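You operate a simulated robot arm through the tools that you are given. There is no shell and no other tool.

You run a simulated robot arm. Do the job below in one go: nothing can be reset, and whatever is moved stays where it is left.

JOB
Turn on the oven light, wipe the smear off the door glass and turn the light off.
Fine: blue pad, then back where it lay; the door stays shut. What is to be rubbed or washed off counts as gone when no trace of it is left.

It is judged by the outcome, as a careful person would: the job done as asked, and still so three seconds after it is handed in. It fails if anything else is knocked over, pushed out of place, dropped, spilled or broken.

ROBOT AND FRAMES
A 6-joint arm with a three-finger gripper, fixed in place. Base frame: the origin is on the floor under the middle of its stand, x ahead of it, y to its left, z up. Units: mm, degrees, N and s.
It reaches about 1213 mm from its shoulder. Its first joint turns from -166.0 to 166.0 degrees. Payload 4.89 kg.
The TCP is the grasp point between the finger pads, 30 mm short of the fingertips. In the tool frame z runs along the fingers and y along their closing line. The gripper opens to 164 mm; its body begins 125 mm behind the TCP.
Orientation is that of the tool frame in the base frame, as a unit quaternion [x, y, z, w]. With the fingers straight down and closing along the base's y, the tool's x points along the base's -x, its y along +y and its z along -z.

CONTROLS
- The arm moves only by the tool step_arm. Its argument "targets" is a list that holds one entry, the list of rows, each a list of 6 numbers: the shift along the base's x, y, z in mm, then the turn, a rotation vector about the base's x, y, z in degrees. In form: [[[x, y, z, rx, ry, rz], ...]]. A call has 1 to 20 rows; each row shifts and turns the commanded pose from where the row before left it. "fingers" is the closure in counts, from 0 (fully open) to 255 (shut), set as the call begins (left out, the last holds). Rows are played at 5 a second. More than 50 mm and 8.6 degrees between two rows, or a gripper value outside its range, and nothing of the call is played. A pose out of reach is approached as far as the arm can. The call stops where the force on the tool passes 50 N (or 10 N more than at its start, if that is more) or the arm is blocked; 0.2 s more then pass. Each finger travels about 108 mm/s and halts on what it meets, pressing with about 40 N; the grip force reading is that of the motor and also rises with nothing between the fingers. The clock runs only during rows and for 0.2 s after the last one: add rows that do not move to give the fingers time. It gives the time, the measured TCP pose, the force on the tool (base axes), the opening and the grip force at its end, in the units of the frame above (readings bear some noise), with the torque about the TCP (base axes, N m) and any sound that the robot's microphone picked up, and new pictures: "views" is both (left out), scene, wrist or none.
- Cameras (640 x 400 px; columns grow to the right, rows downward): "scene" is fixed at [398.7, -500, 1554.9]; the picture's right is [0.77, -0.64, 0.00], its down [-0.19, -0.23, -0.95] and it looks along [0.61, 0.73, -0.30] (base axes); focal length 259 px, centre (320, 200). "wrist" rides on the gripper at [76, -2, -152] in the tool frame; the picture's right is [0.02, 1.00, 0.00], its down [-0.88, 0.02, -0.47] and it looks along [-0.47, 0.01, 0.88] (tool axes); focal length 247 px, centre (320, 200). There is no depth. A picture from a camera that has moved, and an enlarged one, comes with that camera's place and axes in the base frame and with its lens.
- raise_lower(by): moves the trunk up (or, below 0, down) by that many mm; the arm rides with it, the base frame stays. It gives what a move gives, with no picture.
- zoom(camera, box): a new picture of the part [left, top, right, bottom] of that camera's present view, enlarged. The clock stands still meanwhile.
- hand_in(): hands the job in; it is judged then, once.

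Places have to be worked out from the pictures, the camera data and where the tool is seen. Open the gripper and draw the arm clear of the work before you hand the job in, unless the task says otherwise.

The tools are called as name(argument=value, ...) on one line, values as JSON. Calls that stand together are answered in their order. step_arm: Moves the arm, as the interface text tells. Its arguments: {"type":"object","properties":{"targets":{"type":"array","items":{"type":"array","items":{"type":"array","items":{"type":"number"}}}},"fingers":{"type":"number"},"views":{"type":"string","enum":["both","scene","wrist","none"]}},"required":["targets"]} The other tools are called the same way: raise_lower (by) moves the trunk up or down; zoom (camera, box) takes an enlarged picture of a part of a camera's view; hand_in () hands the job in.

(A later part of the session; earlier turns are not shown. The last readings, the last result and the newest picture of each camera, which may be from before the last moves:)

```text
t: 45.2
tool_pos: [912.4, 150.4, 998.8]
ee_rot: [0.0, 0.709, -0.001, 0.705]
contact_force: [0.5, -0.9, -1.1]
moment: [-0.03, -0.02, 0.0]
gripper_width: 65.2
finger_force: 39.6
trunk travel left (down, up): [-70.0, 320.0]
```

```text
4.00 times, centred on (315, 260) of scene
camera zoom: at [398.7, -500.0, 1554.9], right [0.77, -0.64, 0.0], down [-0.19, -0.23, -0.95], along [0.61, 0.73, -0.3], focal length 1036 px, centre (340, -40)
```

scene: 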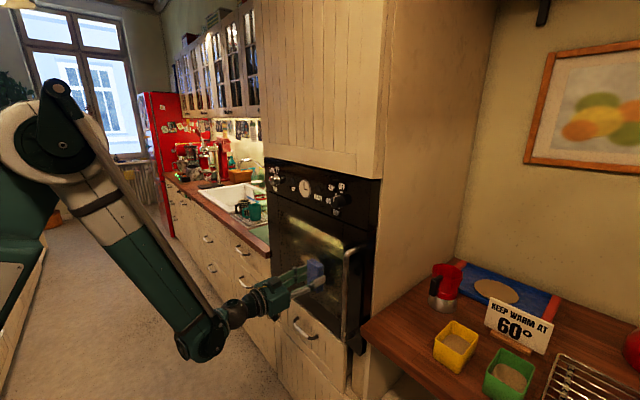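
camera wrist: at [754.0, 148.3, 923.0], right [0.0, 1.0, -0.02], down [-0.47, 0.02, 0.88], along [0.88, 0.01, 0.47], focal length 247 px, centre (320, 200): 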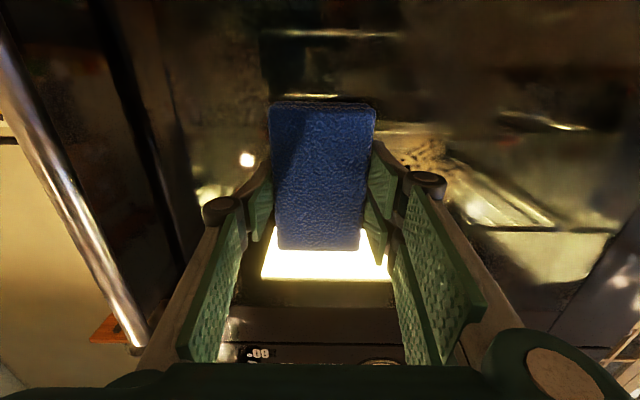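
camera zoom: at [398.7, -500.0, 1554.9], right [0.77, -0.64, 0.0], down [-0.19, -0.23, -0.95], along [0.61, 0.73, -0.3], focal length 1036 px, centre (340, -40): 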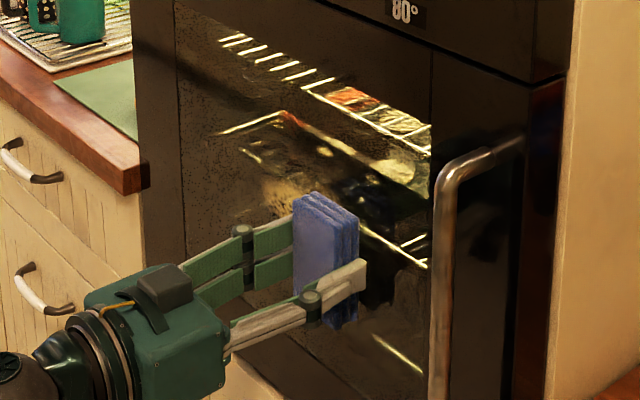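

step_arm(targets=[[[1.5, 0, 0, 0, 0, 0], [1.5, 0, 0, 0, 0, 0], [0, 0, 0, 0, 0, 0]]], fingers=255, views="none")

step_arm(targets=[[[1.5, 0, 0, 0, 0, 0], [1.5, 0, 0, 0, 0, 0], [0, 0, 0, 0, 0, 0]]], fingers=255, views="wrist")

zoom(camera="scene", box=[260, 210, 370, 310])

```text
t: 46.0
tool_pos: [915.7, 149.6, 997.6]
ee_rot: [0.001, 0.708, -0.001, 0.706]
contact_force: [-0.1, 0.5, -0.7]
moment: [0.01, 0.01, -0.02]
gripper_width: 64.8
finger_force: 39.9
trunk travel left (down, up): [-70.0, 320.0]
```

```text
t: 46.8
tool_pos: [918.7, 149.7, 998.4]
ee_rot: [0.0, 0.708, 0.0, 0.706]
contact_force: [0.3, -0.4, -0.5]
moment: [-0.01, 0.02, 0.0]
gripper_width: 65.1
finger_force: 39.8
trunk travel left (down, up): [-70.0, 320.0]
camera wrist: at [766.0, 148.6, 922.6], right [0.0, 1.0, -0.02], down [-0.47, 0.02, 0.88], along [0.88, 0.01, 0.47], focal length 247 px, centre (320, 200)
```

wrist: 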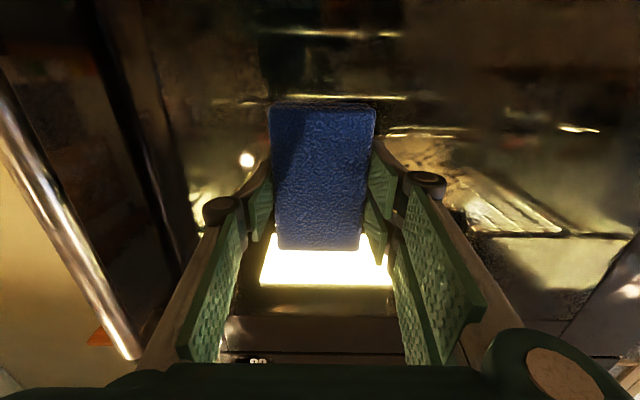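

```text
4.00 times, centred on (315, 260) of scene
camera zoom: at [398.7, -500.0, 1554.9], right [0.77, -0.64, 0.0], down [-0.19, -0.23, -0.95], along [0.61, 0.73, -0.3], focal length 1036 px, centre (340, -40)
```

zoom: 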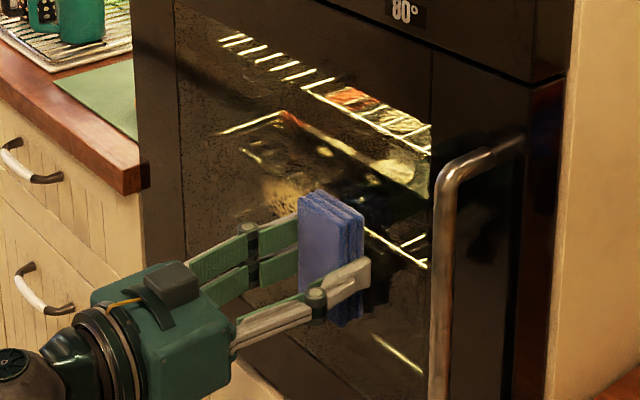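

step_arm(targets=[[[1.5, 0, 0, 0, 0, 0], [1.5, 0, 0, 0, 0, 0], [0, 0, 0, 0, 0, 0]]], fingers=255, views="none")

step_arm(targets=[[[1.5, 0, 0, 0, 0, 0], [1.5, 0, 0, 0, 0, 0], [0, 0, 0, 0, 0, 0]]], fingers=255, views="none")

zoom(camera="scene", box=[260, 210, 370, 310])

```text
t: 47.6
tool_pos: [920.0, 150.6, 999.5]
ee_rot: [0.0, 0.708, 0.0, 0.706]
contact_force: [-41.6, -1.0, -13.8]
moment: [-0.03, 0.26, 0.28]
gripper_width: 65.1
finger_force: 40.1
trunk travel left (down, up): [-70.0, 320.0]
```

```text
t: 47.9
tool_pos: [919.9, 149.9, 999.3]
ee_rot: [0.001, 0.708, -0.001, 0.706]
contact_force: [-19.0, 0.7, 0.6]
moment: [-0.02, -0.15, -0.03]
gripper_width: 64.9
finger_force: 40.2
trunk travel left (down, up): [-70.0, 320.0]
stopped in row 1: the force on the tool passed its limit at 55 N (the readings are from after the stop); the commanded pose is now the measured one
```

```text
4.00 times, centred on (315, 260) of scene
camera zoom: at [398.7, -500.0, 1554.9], right [0.77, -0.64, 0.0], down [-0.19, -0.23, -0.95], along [0.61, 0.73, -0.3], focal length 1036 px, centre (340, -40)
```

zoom: 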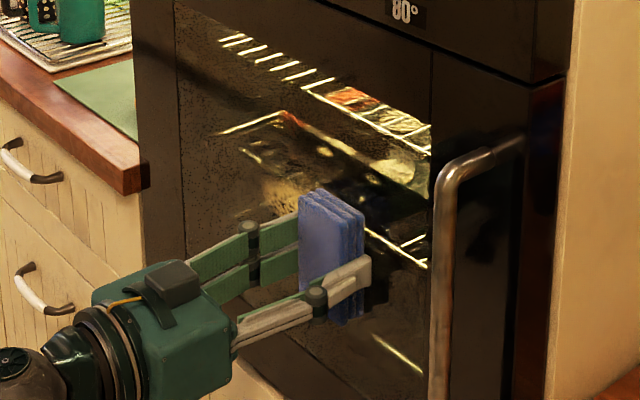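

Contact at x≈920 with about 19 N, the commanded pose now reset there. I stroke the pad left across the smear at this pressure.

step_arm(targets=[[[0, 8, 0, 0, 0, 0], [0, 10, 0, 0, 0, 0], [0, 10, 0, 0, 0, 0], [0, 10, 0, 0, 0, 0], [0, 10, 0, 0, 0, 0], [0, 10, 0, 0, 0, 0], [0, 10, 0, 0, 0, 0], [0, 10, 0, 0, 0, 0], [0, 10, 0, 0, 0, 0], [0, 10, 0, 0, 0, 0], [0, 10, 0, 0, 0, 0], [0, 10, 0, 0, 0, 0], [0, 10, 0, 0, 0, 0], [0, 8, 0, 0, 0, 0], [0, 0, 0, 0, 0, 0]]], fingers=255)

zoom(camera="scene", box=[250, 200, 370, 310])

```text
t: 51.1
tool_pos: [920.3, 286.6, 1000.5]
ee_rot: [0.002, 0.709, -0.001, 0.705]
contact_force: [-28.2, -9.5, 0.6]
moment: [0.04, -0.03, -0.26]
gripper_width: 65.1
finger_force: 39.8
trunk travel left (down, up): [-70.0, 320.0]
camera wrist: at [767.5, 284.9, 924.0], right [0.0, 1.0, -0.02], down [-0.47, 0.02, 0.88], along [0.88, 0.01, 0.47], focal length 247 px, centre (320, 200)
```

scene: 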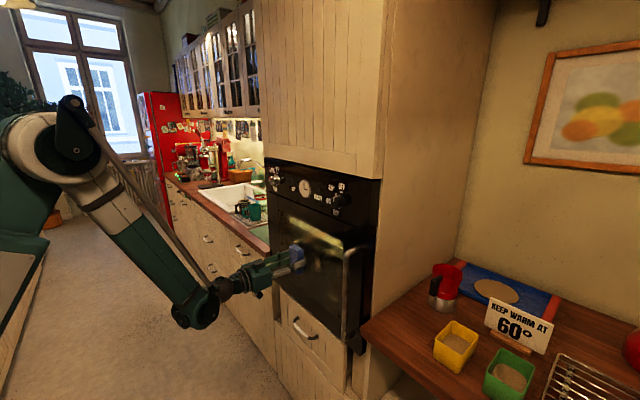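
wrist: 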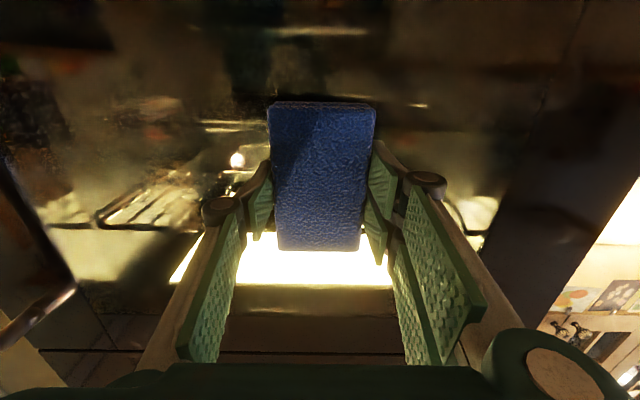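

```text
3.64 times, centred on (310, 255) of scene
camera zoom: at [398.7, -500.0, 1554.9], right [0.77, -0.64, 0.0], down [-0.19, -0.23, -0.95], along [0.61, 0.73, -0.3], focal length 942 px, centre (356, 0)
```

zoom: 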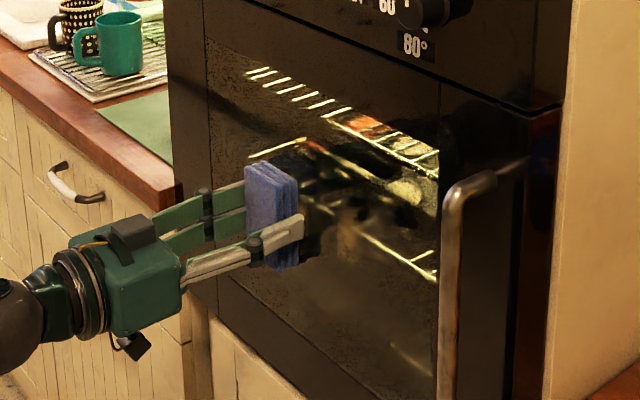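

The smear is much fainter after one pass. I stroke back 12 mm higher, then return 12 mm lower.

step_arm(targets=[[[0, 0, 6, 0, 0, 0], [0, 0, 6, 0, 0, 0], [0, -8, 0, 0, 0, 0], [0, -10, 0, 0, 0, 0], [0, -10, 0, 0, 0, 0], [0, -10, 0, 0, 0, 0], [0, -10, 0, 0, 0, 0], [0, -10, 0, 0, 0, 0], [0, -10, 0, 0, 0, 0], [0, -10, 0, 0, 0, 0], [0, -10, 0, 0, 0, 0], [0, -10, 0, 0, 0, 0], [0, -10, 0, 0, 0, 0], [0, -10, 0, 0, 0, 0], [0, -10, 0, 0, 0, 0], [0, -8, 0, 0, 0, 0], [0, 0, 0, 0, 0, 0]]], fingers=255)

zoom(camera="scene", box=[250, 200, 370, 310])

```text
t: 54.7
tool_pos: [920.2, 149.6, 1010.5]
ee_rot: [0.0, 0.708, 0.001, 0.706]
contact_force: [-21.1, 5.8, -0.8]
moment: [-0.01, -0.01, 0.34]
gripper_width: 64.8
finger_force: 40.5
trunk travel left (down, up): [-70.0, 320.0]
camera wrist: at [767.8, 148.8, 934.6], right [0.0, 1.0, -0.02], down [-0.47, 0.02, 0.88], along [0.88, 0.01, 0.47], focal length 247 px, centre (320, 200)
```

scene: 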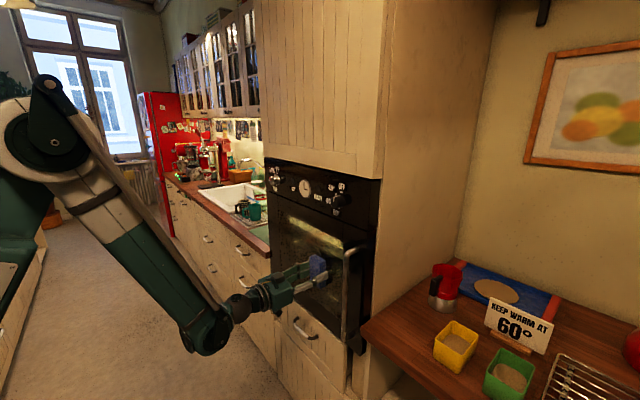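
wrist: 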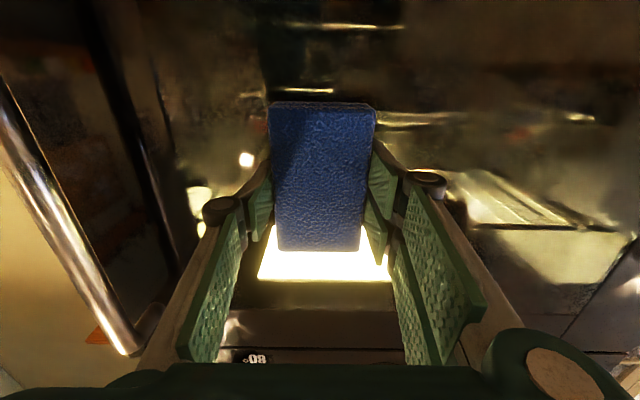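

```text
3.64 times, centred on (310, 255) of scene
camera zoom: at [398.7, -500.0, 1554.9], right [0.77, -0.64, 0.0], down [-0.19, -0.23, -0.95], along [0.61, 0.73, -0.3], focal length 942 px, centre (356, 0)
```

zoom: 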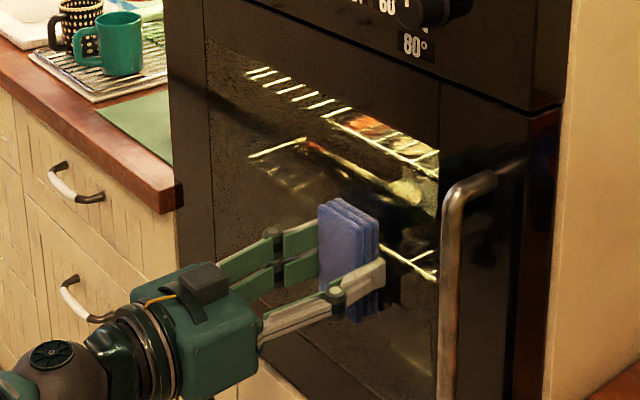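

Almost nothing shows now. I make a lower pass to the left and come back at the middle height.

step_arm(targets=[[[0, 0, -8, 0, 0, 0], [0, 0, -8, 0, 0, 0], [0, 0, -8, 0, 0, 0], [0, 8, 0, 0, 0, 0], [0, 10, 0, 0, 0, 0], [0, 10, 0, 0, 0, 0], [0, 10, 0, 0, 0, 0], [0, 10, 0, 0, 0, 0], [0, 10, 0, 0, 0, 0], [0, 10, 0, 0, 0, 0], [0, 10, 0, 0, 0, 0], [0, 10, 0, 0, 0, 0], [0, 10, 0, 0, 0, 0], [0, 10, 0, 0, 0, 0], [0, 10, 0, 0, 0, 0], [0, 10, 0, 0, 0, 0], [0, 8, 0, 0, 0, 0], [0, 0, 6, 0, 0, 0], [0, 0, 6, 0, 0, 0]]], fingers=255, views="scene")

step_arm(targets=[[[0, -8, 0, 0, 0, 0], [0, -10, 0, 0, 0, 0], [0, -10, 0, 0, 0, 0], [0, -10, 0, 0, 0, 0], [0, -10, 0, 0, 0, 0], [0, -10, 0, 0, 0, 0], [0, -10, 0, 0, 0, 0], [0, -10, 0, 0, 0, 0], [0, -10, 0, 0, 0, 0], [0, -10, 0, 0, 0, 0], [0, -10, 0, 0, 0, 0], [0, -10, 0, 0, 0, 0], [0, -10, 0, 0, 0, 0], [0, -10, 0, 0, 0, 0], [0, 0, 0, 0, 0, 0]]], fingers=255)

zoom(camera="scene", box=[250, 200, 370, 310])

```text
t: 58.7
tool_pos: [920.2, 287.1, 999.1]
ee_rot: [0.0, 0.708, 0.0, 0.706]
contact_force: [-19.5, 2.9, -7.4]
moment: [0.02, 0.14, 0.04]
gripper_width: 65.2
finger_force: 39.7
trunk travel left (down, up): [-70.0, 320.0]
```

scene: 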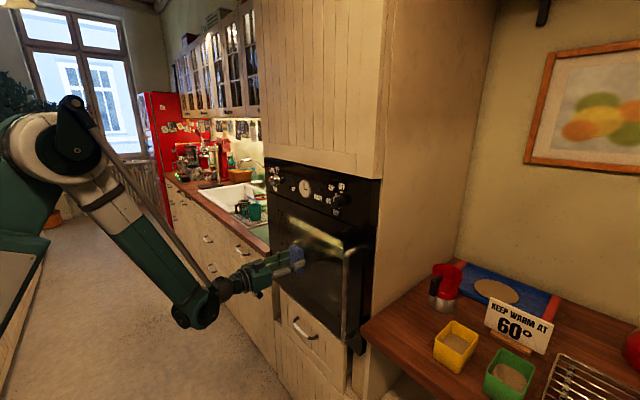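

```text
t: 61.9
tool_pos: [921.5, 148.5, 998.7]
ee_rot: [0.0, 0.708, 0.0, 0.706]
contact_force: [-13.0, 4.4, 1.6]
moment: [0.02, -0.13, 0.39]
gripper_width: 64.8
finger_force: 39.8
trunk travel left (down, up): [-70.0, 320.0]
camera wrist: at [767.9, 147.1, 923.5], right [0.0, 1.0, -0.02], down [-0.47, 0.02, 0.88], along [0.88, 0.01, 0.47], focal length 247 px, centre (320, 200)
```

scene: 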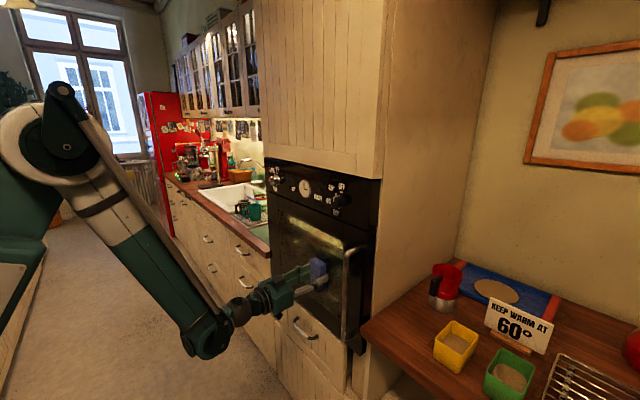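
wrist: 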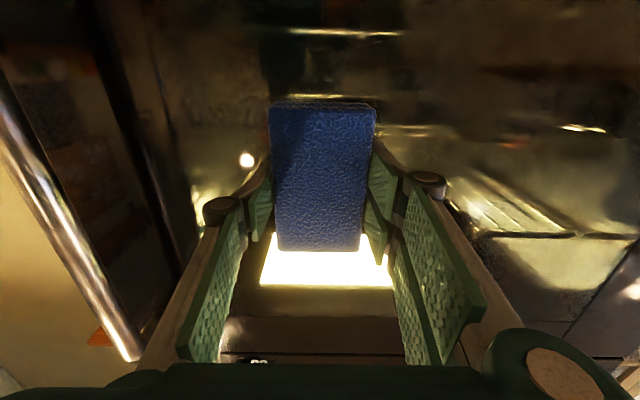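

```text
3.64 times, centred on (310, 255) of scene
camera zoom: at [398.7, -500.0, 1554.9], right [0.77, -0.64, 0.0], down [-0.19, -0.23, -0.95], along [0.61, 0.73, -0.3], focal length 942 px, centre (356, 0)
```

zoom: 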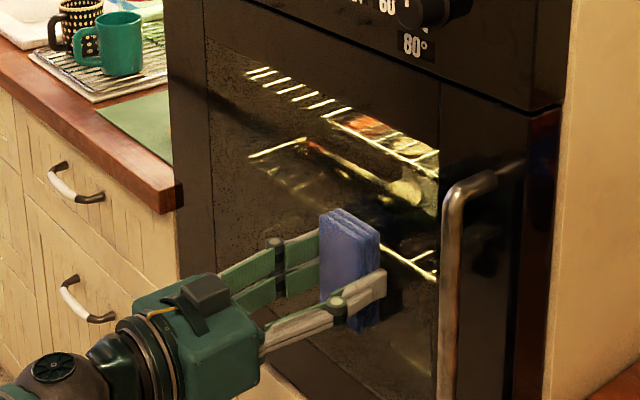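

Looks clean behind the pad. I back away from the glass to inspect the whole smear area unobstructed.

step_arm(targets=[[[-5, 0, 0, 0, 0, 0], [-15, 0, 0, 0, 0, 0], [-25, 0, 0, 0, 0, 0], [-25, 0, 0, 0, 0, 0], [-25, 0, 0, 0, 0, 0], [-25, 0, 0, 0, 0, 0], [0, 30, 0, 0, 0, 0], [0, 30, 0, 0, 0, 0], [0, 30, 0, 0, 0, 0], [0, 30, 0, 0, 0, 0], [0, 30, 0, 0, 0, 0], [0, 0, 0, 0, 0, 0]]], fingers=255)

zoom(camera="scene", box=[260, 195, 360, 315])

zoom(camera="scene", box=[285, 225, 345, 295])

zoom(camera="wrist", box=[0, 0, 320, 200])

```text
t: 64.5
tool_pos: [808.3, 301.5, 1011.9]
ee_rot: [0.001, 0.709, -0.001, 0.706]
contact_force: [1.0, -0.6, 0.4]
moment: [-0.01, 0.03, 0.11]
gripper_width: 64.6
finger_force: 39.6
out of reach, approached as far as the arm can: row 5, 6
trunk travel left (down, up): [-70.0, 320.0]
camera wrist: at [655.0, 299.9, 935.0], right [0.0, 1.0, -0.02], down [-0.47, 0.02, 0.88], along [0.88, 0.01, 0.47], focal length 247 px, centre (320, 200)
```

scene: 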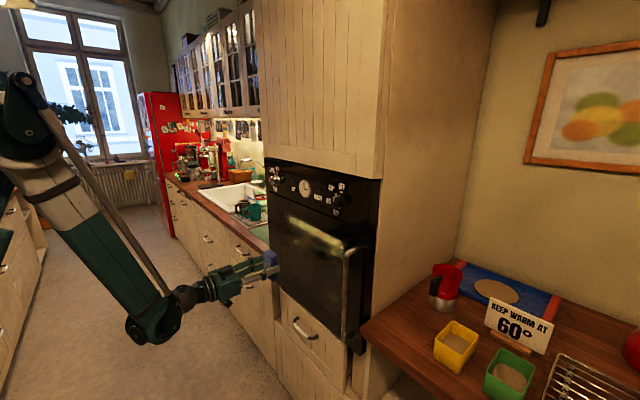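
wrist: 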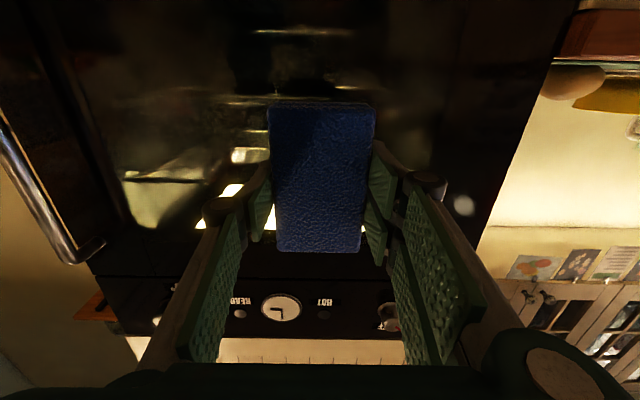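

```text
3.33 times, centred on (310, 255) of scene
camera zoom: at [398.7, -500.0, 1554.9], right [0.77, -0.64, 0.0], down [-0.19, -0.23, -0.95], along [0.61, 0.73, -0.3], focal length 864 px, centre (353, 17)
```

zoom: 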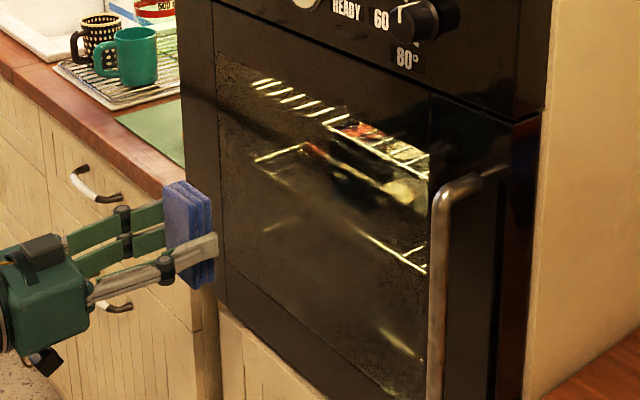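

```text
5.71 times, centred on (315, 260) of scene
camera zoom: at [398.7, -500.0, 1554.9], right [0.77, -0.64, 0.0], down [-0.19, -0.23, -0.95], along [0.61, 0.73, -0.3], focal length 1480 px, centre (349, -143)
```

zoom: 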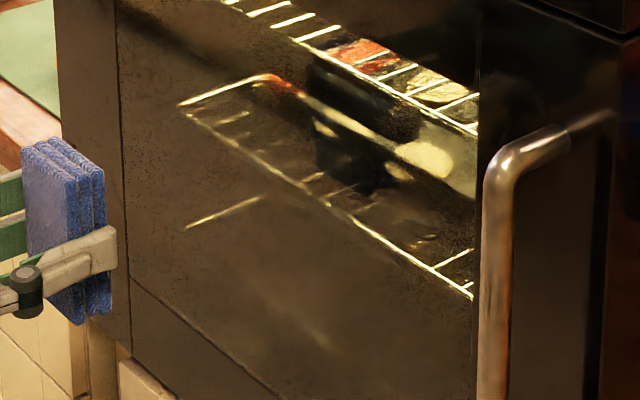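

```text
2.00 times, centred on (160, 100) of wrist
camera zoom: at [655.0, 299.9, 935.0], right [0.0, 1.0, -0.02], down [-0.47, 0.02, 0.88], along [0.88, 0.01, 0.47], focal length 494 px, centre (640, 400)
```

zoom: 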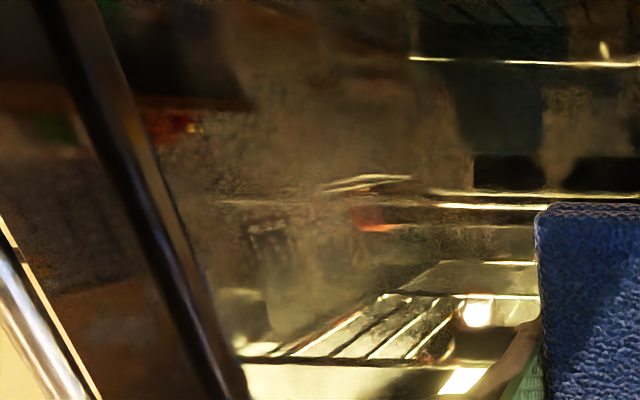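

The tan smear is no longer visible, but with the reflections I want to be sure, so I make a second round of strokes with a wider overlap. I go back to the glass from the left end.

step_arm(targets=[[[15, 0, -4, 0, 0, 0], [25, 0, -4, 0, 0, 0], [25, 0, -4, 0, 0, 0], [25, 0, 0, 0, 0, 0], [15, 0, 0, 0, 0, 0], [0, 0, 0, 0, 0, 0]]], fingers=255, views="none")

step_arm(targets=[[[1.5, 0, 0, 0, 0, 0], [1.5, 0, 0, 0, 0, 0], [1, 0, 0, 0, 0, 0], [0, 0, 0, 0, 0, 0]]], fingers=255, views="none")

```text
t: 65.9
tool_pos: [912.4, 300.8, 999.6]
ee_rot: [0.001, 0.708, -0.001, 0.706]
contact_force: [-0.2, 0.2, -0.8]
moment: [0.01, 0.02, -0.03]
gripper_width: 65.0
finger_force: 39.7
trunk travel left (down, up): [-70.0, 320.0]
```

```text
t: 66.9
tool_pos: [916.2, 300.1, 999.7]
ee_rot: [0.0, 0.708, 0.0, 0.706]
contact_force: [0.0, 0.0, -1.1]
moment: [0.0, 0.02, -0.01]
gripper_width: 64.9
finger_force: 40.4
trunk travel left (down, up): [-70.0, 320.0]
```

step_arm(targets=[[[1, 0, 0, 0, 0, 0], [1, 0, 0, 0, 0, 0], [0, 0, 0, 0, 0, 0]]], fingers=255, views="none")

```text
t: 67.7
tool_pos: [919.1, 299.7, 1000.5]
ee_rot: [0.0, 0.708, 0.0, 0.706]
contact_force: [0.2, -0.5, 0.3]
moment: [0.04, -0.02, 0.01]
gripper_width: 64.6
finger_force: 40.3
trunk travel left (down, up): [-70.0, 320.0]
```

Still just short of contact at x 919; I creep in half-millimetre steps.

step_arm(targets=[[[0.5, 0, 0, 0, 0, 0], [0.5, 0, 0, 0, 0, 0], [0, 0, 0, 0, 0, 0]]], fingers=255, views="none")

step_arm(targets=[[[0.4, 0, 0, 0, 0, 0], [0.4, 0, 0, 0, 0, 0], [0, 0, 0, 0, 0, 0]]], fingers=255, views="none")

```text
t: 68.5
tool_pos: [919.3, 299.2, 1000.0]
ee_rot: [0.001, 0.708, -0.001, 0.707]
contact_force: [-0.3, -0.6, -0.9]
moment: [0.03, 0.03, 0.0]
gripper_width: 65.0
finger_force: 40.0
trunk travel left (down, up): [-70.0, 320.0]
```

```text
t: 69.3
tool_pos: [920.3, 299.7, 999.3]
ee_rot: [0.0, 0.708, 0.0, 0.706]
contact_force: [-6.2, -1.0, -2.7]
moment: [0.0, 0.06, 0.06]
gripper_width: 65.0
finger_force: 40.1
trunk travel left (down, up): [-70.0, 320.0]
```

Touching lightly now. I press a little more and make a longer stroke to the right, then one to the left 18 mm higher.

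step_arm(targets=[[[0.5, 0, 0, 0, 0, 0], [0, -8, 0, 0, 0, 0], [0, -10, 0, 0, 0, 0], [0, -10, 0, 0, 0, 0], [0, -10, 0, 0, 0, 0], [0, -10, 0, 0, 0, 0], [0, -10, 0, 0, 0, 0], [0, -10, 0, 0, 0, 0], [0, -10, 0, 0, 0, 0], [0, -10, 0, 0, 0, 0], [0, -10, 0, 0, 0, 0], [0, -10, 0, 0, 0, 0], [0, -10, 0, 0, 0, 0], [0, -10, 0, 0, 0, 0], [0, -10, 0, 0, 0, 0], [0, -10, 0, 0, 0, 0], [0, -10, 0, 0, 0, 0], [0, -10, 0, 0, 0, 0], [0, 0, 0, 0, 0, 0]]], fingers=255, views="none")

step_arm(targets=[[[0.3, 0, 6, 0, 0, 0], [0, 0, 6, 0, 0, 0], [0, 0, 6, 0, 0, 0], [0, 10, 0, 0, 0, 0], [0, 10, 0, 0, 0, 0], [0, 10, 0, 0, 0, 0], [0, 10, 0, 0, 0, 0], [0, 10, 0, 0, 0, 0], [0, 10, 0, 0, 0, 0], [0, 10, 0, 0, 0, 0], [0, 10, 0, 0, 0, 0], [0, 10, 0, 0, 0, 0], [0, 10, 0, 0, 0, 0], [0, 10, 0, 0, 0, 0], [0, 10, 0, 0, 0, 0], [0, 10, 0, 0, 0, 0], [0, 10, 0, 0, 0, 0], [0, 10, 0, 0, 0, 0], [0, 0, 0, 0, 0, 0]]], fingers=255, views="scene")

zoom(camera="scene", box=[260, 195, 360, 315])

```text
t: 73.3
tool_pos: [920.3, 130.7, 1000.9]
ee_rot: [0.001, 0.708, -0.001, 0.706]
contact_force: [-16.4, 5.8, 0.4]
moment: [-0.02, -0.08, 0.5]
gripper_width: 64.6
finger_force: 39.6
trunk travel left (down, up): [-70.0, 320.0]
```

```text
t: 77.3
tool_pos: [921.2, 281.7, 1017.5]
ee_rot: [0.001, 0.709, 0.0, 0.706]
contact_force: [-13.6, -4.6, 2.5]
moment: [0.09, -0.22, -0.11]
gripper_width: 65.1
finger_force: 40.2
trunk travel left (down, up): [-70.0, 320.0]
```

scene: 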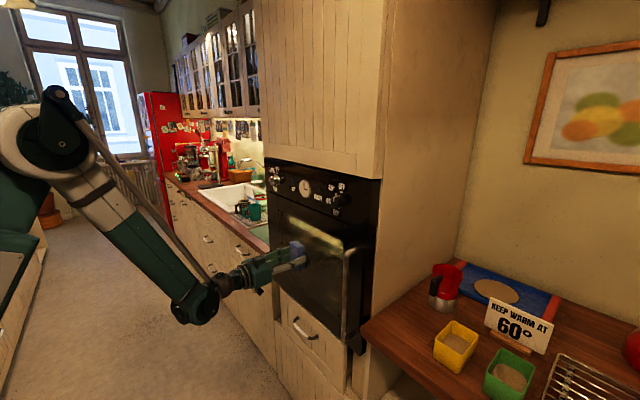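

```text
3.33 times, centred on (310, 255) of scene
camera zoom: at [398.7, -500.0, 1554.9], right [0.77, -0.64, 0.0], down [-0.19, -0.23, -0.95], along [0.61, 0.73, -0.3], focal length 864 px, centre (353, 17)
```

zoom: 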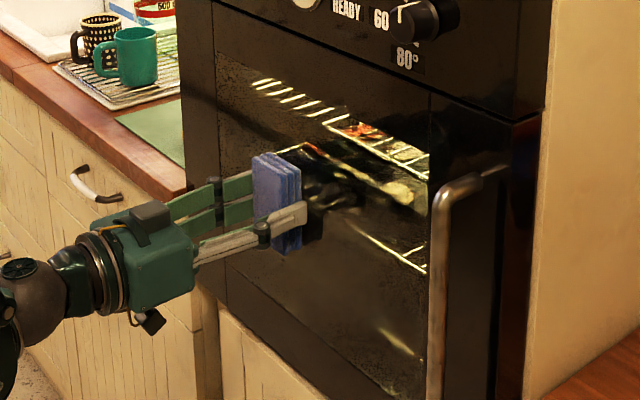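

A lower stroke to the right, 36 mm down, and one back at mid-height complete the second round.

step_arm(targets=[[[0, 0, -9, 0, 0, 0], [0, 0, -9, 0, 0, 0], [0, 0, -9, 0, 0, 0], [0, 0, -9, 0, 0, 0], [0, -10, 0, 0, 0, 0], [0, -10, 0, 0, 0, 0], [0, -10, 0, 0, 0, 0], [0, -10, 0, 0, 0, 0], [0, -10, 0, 0, 0, 0], [0, -10, 0, 0, 0, 0], [0, -10, 0, 0, 0, 0], [0, -10, 0, 0, 0, 0], [0, -10, 0, 0, 0, 0], [0, -10, 0, 0, 0, 0], [0, -10, 0, 0, 0, 0], [0, -10, 0, 0, 0, 0], [0, -10, 0, 0, 0, 0], [0, -10, 0, 0, 0, 0], [0, -10, 0, 0, 0, 0], [0, 0, 0, 0, 0, 0]]], fingers=255, views="none")

step_arm(targets=[[[0, 0, 9, 0, 0, 0], [0, 0, 9, 0, 0, 0], [0, 10, 0, 0, 0, 0], [0, 10, 0, 0, 0, 0], [0, 10, 0, 0, 0, 0], [0, 10, 0, 0, 0, 0], [0, 10, 0, 0, 0, 0], [0, 10, 0, 0, 0, 0], [0, 10, 0, 0, 0, 0], [0, 10, 0, 0, 0, 0], [0, 10, 0, 0, 0, 0], [0, 10, 0, 0, 0, 0], [0, 10, 0, 0, 0, 0], [0, 10, 0, 0, 0, 0], [0, 10, 0, 0, 0, 0], [0, 10, 0, 0, 0, 0], [0, 10, 0, 0, 0, 0], [0, 10, 0, 0, 0, 0], [0, 0, 0, 0, 0, 0]]], fingers=255)

zoom(camera="scene", box=[260, 195, 360, 315])

```text
t: 81.5
tool_pos: [920.6, 131.8, 983.2]
ee_rot: [0.001, 0.708, -0.001, 0.706]
contact_force: [-14.0, 4.1, 1.1]
moment: [0.0, -0.12, 0.56]
gripper_width: 64.7
finger_force: 40.4
trunk travel left (down, up): [-70.0, 320.0]
```

```text
t: 85.5
tool_pos: [920.5, 292.3, 1000.5]
ee_rot: [0.001, 0.709, -0.001, 0.706]
contact_force: [-21.1, -9.1, 0.6]
moment: [0.09, -0.17, -0.05]
gripper_width: 65.0
finger_force: 40.6
trunk travel left (down, up): [-70.0, 320.0]
camera wrist: at [768.0, 291.1, 924.4], right [0.0, 1.0, -0.02], down [-0.47, 0.02, 0.88], along [0.88, 0.01, 0.47], focal length 247 px, centre (320, 200)
```

scene: 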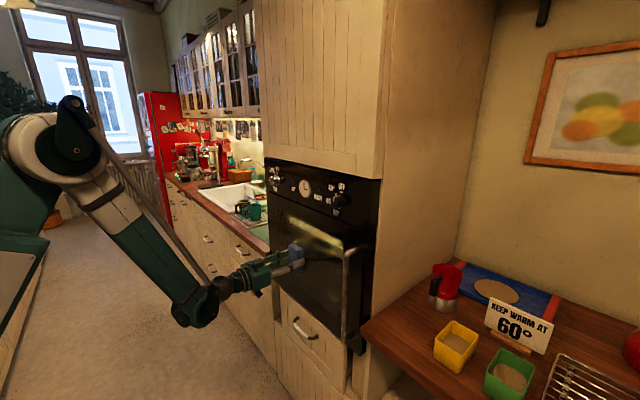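
wrist: 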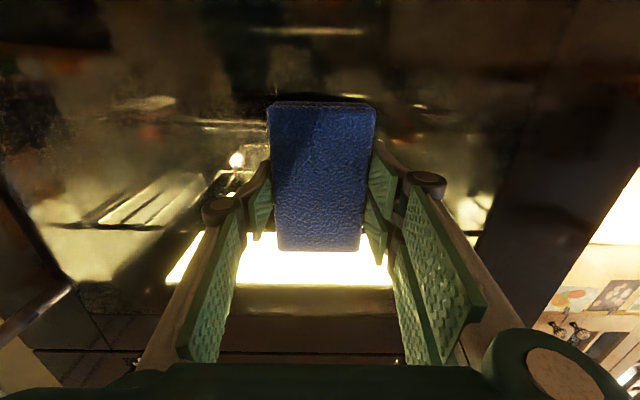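

```text
3.33 times, centred on (310, 255) of scene
camera zoom: at [398.7, -500.0, 1554.9], right [0.77, -0.64, 0.0], down [-0.19, -0.23, -0.95], along [0.61, 0.73, -0.3], focal length 864 px, centre (353, 17)
```

zoom: 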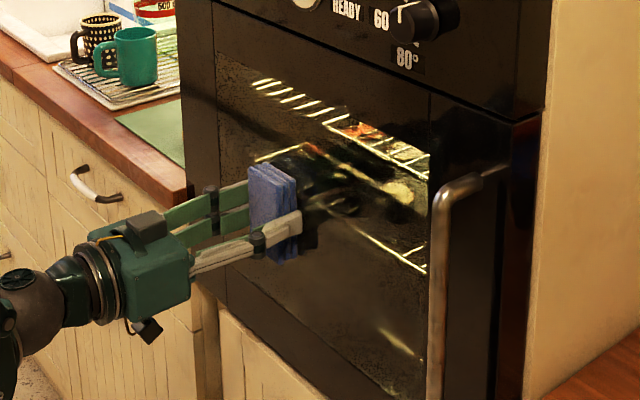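

The glass looks clear across the whole span. I back off from it and raise the trunk again by 130 mm, so the return path matches the pick-up kinematics.

step_arm(targets=[[[-5, 0, 0, 0, 0, 0], [-15, 0, 0, 0, 0, 0], [-20, 0, 0, 0, 0, 0], [-25, 0, 0, 0, 0, 0], [-20, 0, 0, 0, 0, 0], [0, 0, 0, 0, 0, 0]]], fingers=255, views="none")

raise_lower(by=130)

zoom(camera="scene", box=[260, 195, 360, 315])

zoom(camera="scene", box=[285, 230, 345, 300])

zoom(camera="wrist", box=[0, 0, 640, 400])

```text
t: 86.9
tool_pos: [836.5, 291.8, 999.6]
ee_rot: [0.001, 0.708, -0.001, 0.706]
contact_force: [0.7, 0.2, 0.4]
moment: [-0.06, -0.02, 0.03]
gripper_width: 64.7
finger_force: 39.7
trunk travel left (down, up): [-70.0, 320.0]
```

```text
t: 88.5
tool_pos: [835.8, 292.5, 1130.0]
ee_rot: [0.001, 0.708, -0.001, 0.706]
contact_force: [0.6, 0.4, -1.5]
moment: [-0.01, -0.03, -0.02]
gripper_width: 64.9
finger_force: 40.4
trunk travel left (down, up): [-200.0, 190.0]
```

```text
3.33 times, centred on (310, 255) of scene
camera zoom: at [398.7, -500.0, 1554.9], right [0.77, -0.64, 0.0], down [-0.19, -0.23, -0.95], along [0.61, 0.73, -0.3], focal length 864 px, centre (353, 17)
```

zoom: 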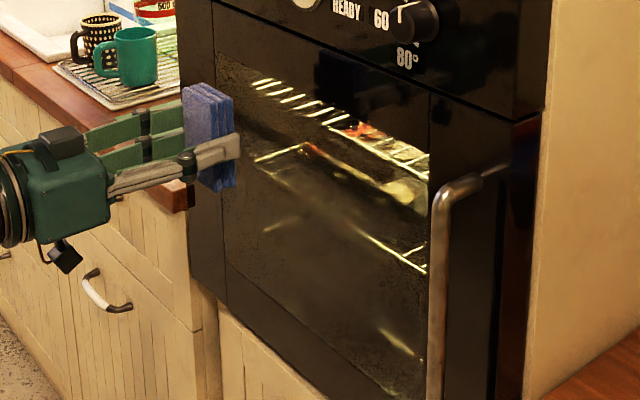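

```text
5.71 times, centred on (315, 265) of scene
camera zoom: at [398.7, -500.0, 1554.9], right [0.77, -0.64, 0.0], down [-0.19, -0.23, -0.95], along [0.61, 0.73, -0.3], focal length 1480 px, centre (349, -171)
```

zoom: 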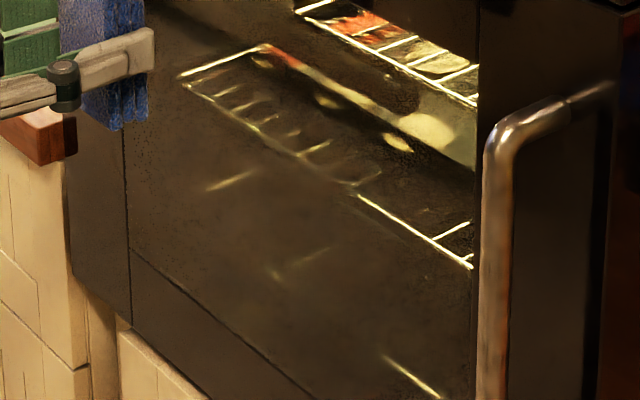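

```text
1.00 times, centred on (320, 200) of wrist (not enlarged: the box is as wide or as high as the picture)
camera zoom: at [684.2, 290.4, 1053.5], right [0.0, 1.0, -0.02], down [-0.47, 0.02, 0.88], along [0.88, 0.01, 0.47], focal length 247 px, centre (320, 200)
```

zoom: 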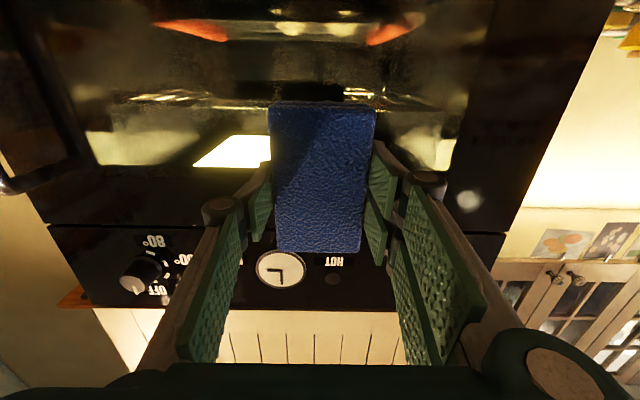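

I look closer at the wiped area for any leftover film.

zoom(camera="scene", box=[290, 240, 330, 290])

zoom(camera="scene", box=[275, 210, 355, 260])

zoom(camera="wrist", box=[60, 0, 320, 160])

```text
8.00 times, centred on (310, 265) of scene
camera zoom: at [398.7, -500.0, 1554.9], right [0.77, -0.64, 0.0], down [-0.19, -0.23, -0.95], along [0.61, 0.73, -0.3], focal length 2072 px, centre (400, -320)
```

zoom: 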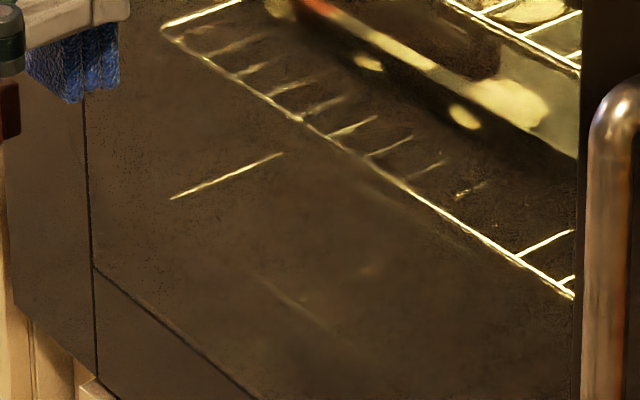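

```text
8.00 times, centred on (315, 235) of scene
camera zoom: at [398.7, -500.0, 1554.9], right [0.77, -0.64, 0.0], down [-0.19, -0.23, -0.95], along [0.61, 0.73, -0.3], focal length 2072 px, centre (360, -80)
```

zoom: 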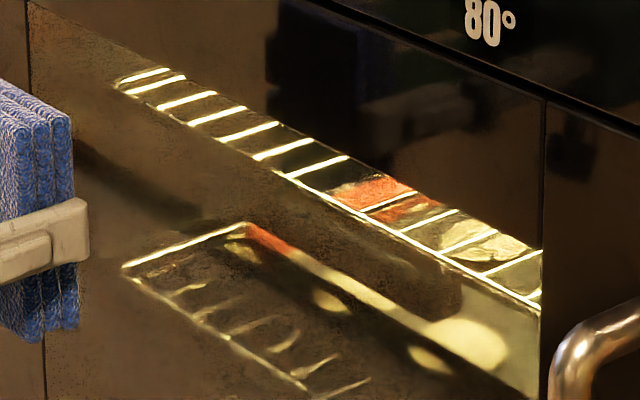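

```text
2.46 times, centred on (190, 80) of wrist
camera zoom: at [684.2, 290.4, 1053.5], right [0.0, 1.0, -0.02], down [-0.47, 0.02, 0.88], along [0.88, 0.01, 0.47], focal length 608 px, centre (640, 495)
```

zoom: 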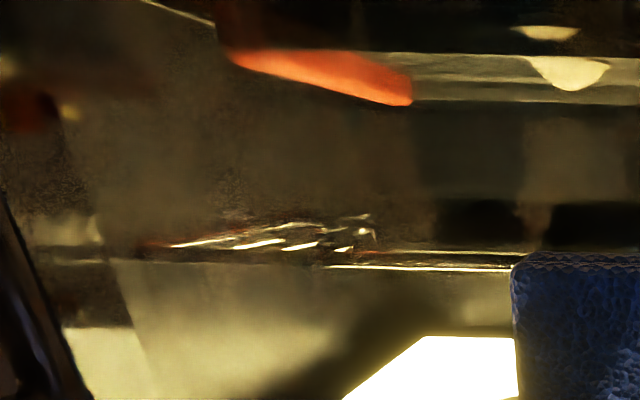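

At full zoom the rack wire runs unbroken through the spot: the smear is gone. Now I bring the pad back: tip the gripper down while moving away from the door, then across to in front of the counter.

step_arm(targets=[[[-3, 0, 0, 0, 7.5, 0], [-3, 0, 0, 0, 7.5, 0], [-3, 0, 0, 0, 7.5, 0], [-3, 0, 0, 0, 7.5, 0], [-12, -20, 0, 0, 7.5, 0], [-12, -20, 0, 0, 7.5, 0], [-12, -20, 0, 0, 7.5, 0], [-12, -20, 0, 0, 7.5, 0], [-12, -20, 0, 0, 7.5, 0], [-12, -20, 0, 0, 7.5, 0], [-12, -20, 0, 0, 7.5, 0], [-12, -20, 0, 0, 7.5, 0], [0, 0, 0, 0, 0, 0]]], fingers=255)

```text
t: 91.3
tool_pos: [728.8, 131.2, 1129.3]
ee_rot: [0.0, 1.0, 0.0, -0.003]
contact_force: [0.7, 0.3, -0.6]
moment: [0.03, 0.06, 0.0]
gripper_width: 64.7
finger_force: 40.3
trunk travel left (down, up): [-200.0, 190.0]
camera wrist: at [653.6, 129.5, 1282.3], right [-0.02, 1.0, 0.0], down [0.88, 0.02, 0.47], along [0.47, 0.01, -0.88], focal length 247 px, centre (320, 200)
```

scene: 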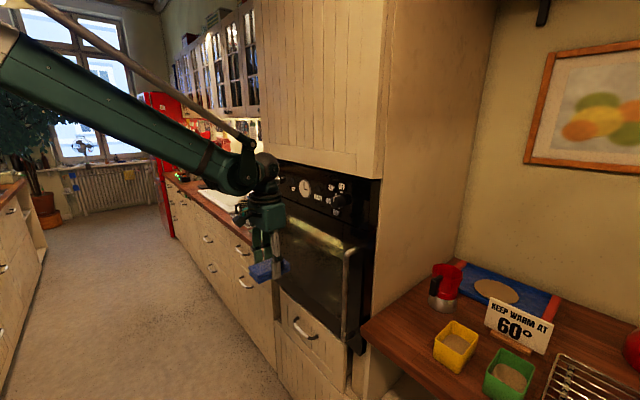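
wrist: 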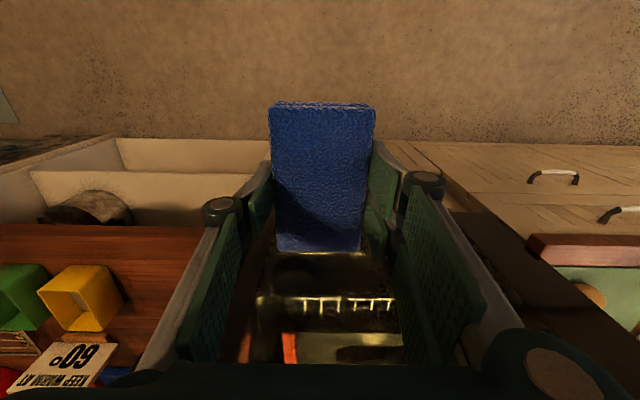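

The pad sits unchanged in the grip. I carry it over to in front of the counter and trim the small 0.3° tilt.

step_arm(targets=[[[-8.3, -41.6, -9.4, 0, -0.34, 0], [-8.3, -41.6, -9.4, 0, 0, 0], [-8.3, -41.6, -9.4, 0, 0, 0], [-8.3, -41.6, -9.4, 0, 0, 0], [-8.3, -41.6, -9.4, 0, 0, 0], [-8.3, -41.6, -9.4, 0, 0, 0], [-8.3, -41.6, -9.4, 0, 0, 0], [0, 0, 0, 0, 0, 0], [0, 0, 0, 0, 0, 0]]], fingers=255, views="none")

step_arm(targets=[[[0, 0, 0, 0, 0, 0]]], fingers=255, views="none")

step_arm(targets=[[[0, 0, 0, 0, 0, 0]]], fingers=255)

```text
t: 93.3
tool_pos: [672.7, -158.3, 1063.8]
ee_rot: [0.001, 1.0, -0.001, 0.001]
contact_force: [0.8, -0.3, -1.1]
moment: [0.1, 0.02, 0.0]
gripper_width: 64.8
finger_force: 40.4
trunk travel left (down, up): [-200.0, 190.0]
```

```text
t: 93.7
tool_pos: [671.6, -157.2, 1062.7]
ee_rot: [0.0, 1.0, 0.0, 0.001]
contact_force: [0.0, 0.2, -0.5]
moment: [-0.04, 0.02, 0.01]
gripper_width: 64.9
finger_force: 39.7
trunk travel left (down, up): [-200.0, 190.0]
```

```text
t: 94.1
tool_pos: [670.9, -158.0, 1062.8]
ee_rot: [-0.001, 1.0, 0.0, 0.0]
contact_force: [0.2, 0.5, -0.4]
moment: [-0.02, -0.04, -0.01]
gripper_width: 64.9
finger_force: 40.0
trunk travel left (down, up): [-200.0, 190.0]
camera wrist: at [594.8, -159.5, 1214.9], right [-0.02, 1.0, 0.0], down [0.88, 0.02, 0.47], along [0.47, 0.01, -0.88], focal length 247 px, centre (320, 200)
```

scene: 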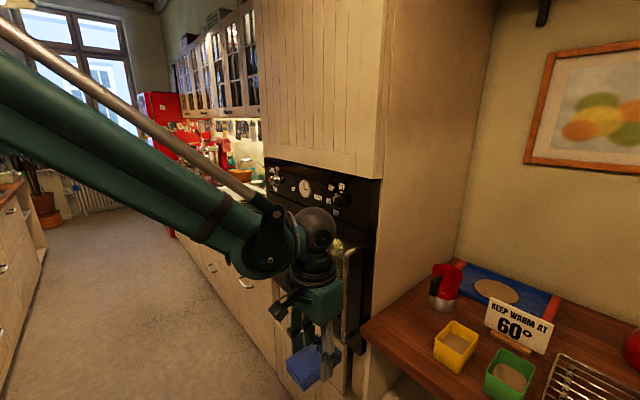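
wrist: 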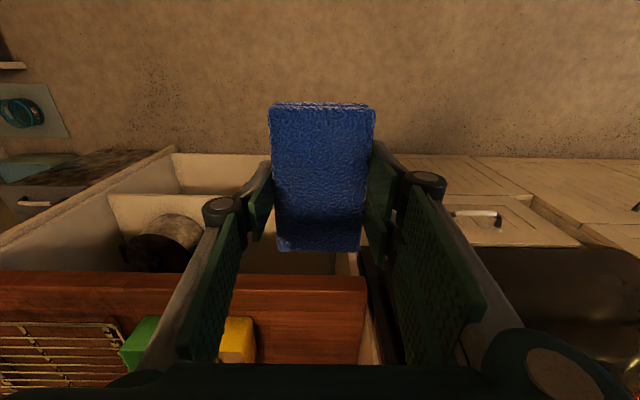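

I am within about 2 mm of the track used before. I correct that and carry the pad forward over its place, staying high.

step_arm(targets=[[[14, -2, 0.3, 0, 0, 0], [30, 0, 0, 0, 0, 0], [30, 0, 0, 0, 0, 0], [30, 0, 0, 0, 0, 0], [30, 0, 0, 0, 0, 0], [30, 0, 0, 0, 0, 0], [30, 0, 0, 0, 0, 0], [30, 0, 0, 0, 0, 0], [30, 0, 0, 0, 0, 0], [30, 0, 0, 0, 0, 0], [30, 0, 0, 0, 0, 0], [30, 0, 0, 0, 0, 0], [15, 0, 0, 0, 0, 0], [0, 0, 0, 0, 0, 0], [0, 0, 0, 0, 0, 0]]], fingers=255)

step_arm(targets=[[[0, 0, 0, 0, 0, 0]]], fingers=255, views="none")

step_arm(targets=[[[0, 0, 0, 0, 0, 0]]], fingers=255, views="none")

zoom(camera="scene", box=[370, 230, 460, 350])

```text
t: 97.3
tool_pos: [1030.5, -160.9, 1062.9]
ee_rot: [0.0, 1.0, 0.0, 0.001]
contact_force: [0.8, 0.1, -0.9]
moment: [0.01, 0.05, 0.01]
gripper_width: 64.8
finger_force: 39.9
trunk travel left (down, up): [-200.0, 190.0]
camera wrist: at [953.0, -162.6, 1216.2], right [-0.02, 1.0, 0.0], down [0.88, 0.02, 0.47], along [0.47, 0.01, -0.88], focal length 247 px, centre (320, 200)
```

scene: 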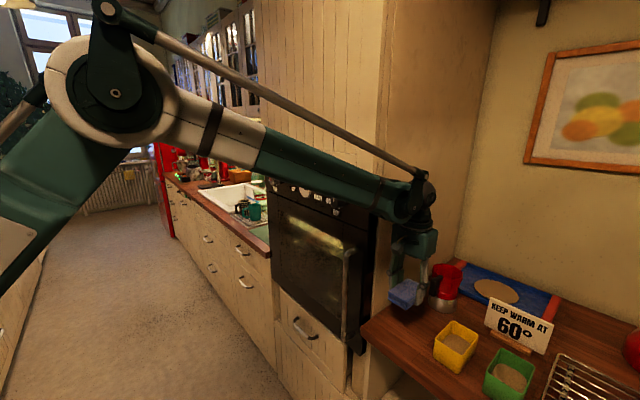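
wrist: 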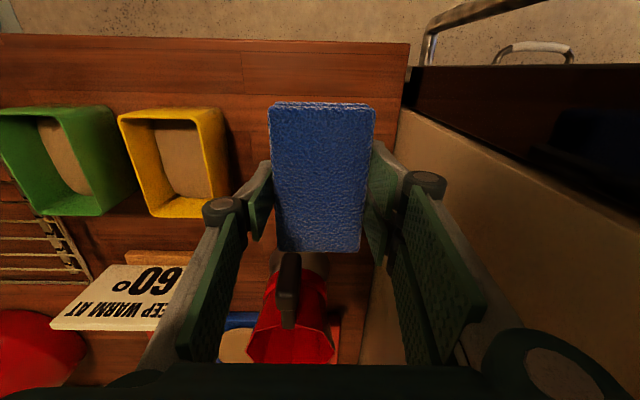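

```text
t: 97.7
tool_pos: [1030.1, -162.9, 1065.1]
ee_rot: [0.0, 1.0, 0.001, 0.001]
contact_force: [-0.2, -0.9, -0.2]
moment: [-0.01, 0.02, -0.02]
gripper_width: 65.0
finger_force: 40.1
trunk travel left (down, up): [-200.0, 190.0]
```

```text
t: 98.1
tool_pos: [1030.4, -161.1, 1063.9]
ee_rot: [0.0, 1.0, 0.0, 0.001]
contact_force: [0.4, -0.7, -0.2]
moment: [0.01, 0.0, 0.02]
gripper_width: 64.9
finger_force: 40.1
trunk travel left (down, up): [-200.0, 190.0]
```

```text
3.33 times, centred on (415, 290) of scene
camera zoom: at [398.7, -500.0, 1554.9], right [0.77, -0.64, 0.0], down [-0.19, -0.23, -0.95], along [0.61, 0.73, -0.3], focal length 864 px, centre (3, -100)
```

zoom: 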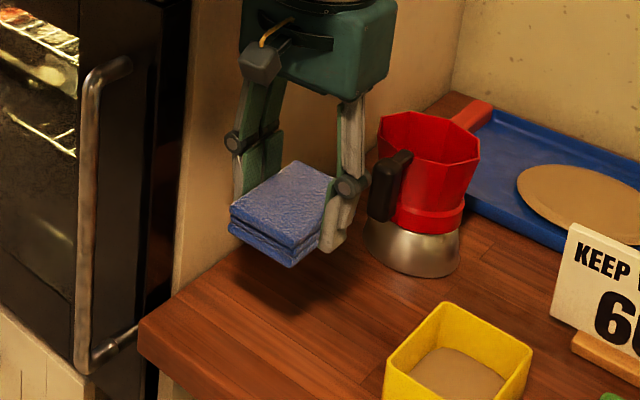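

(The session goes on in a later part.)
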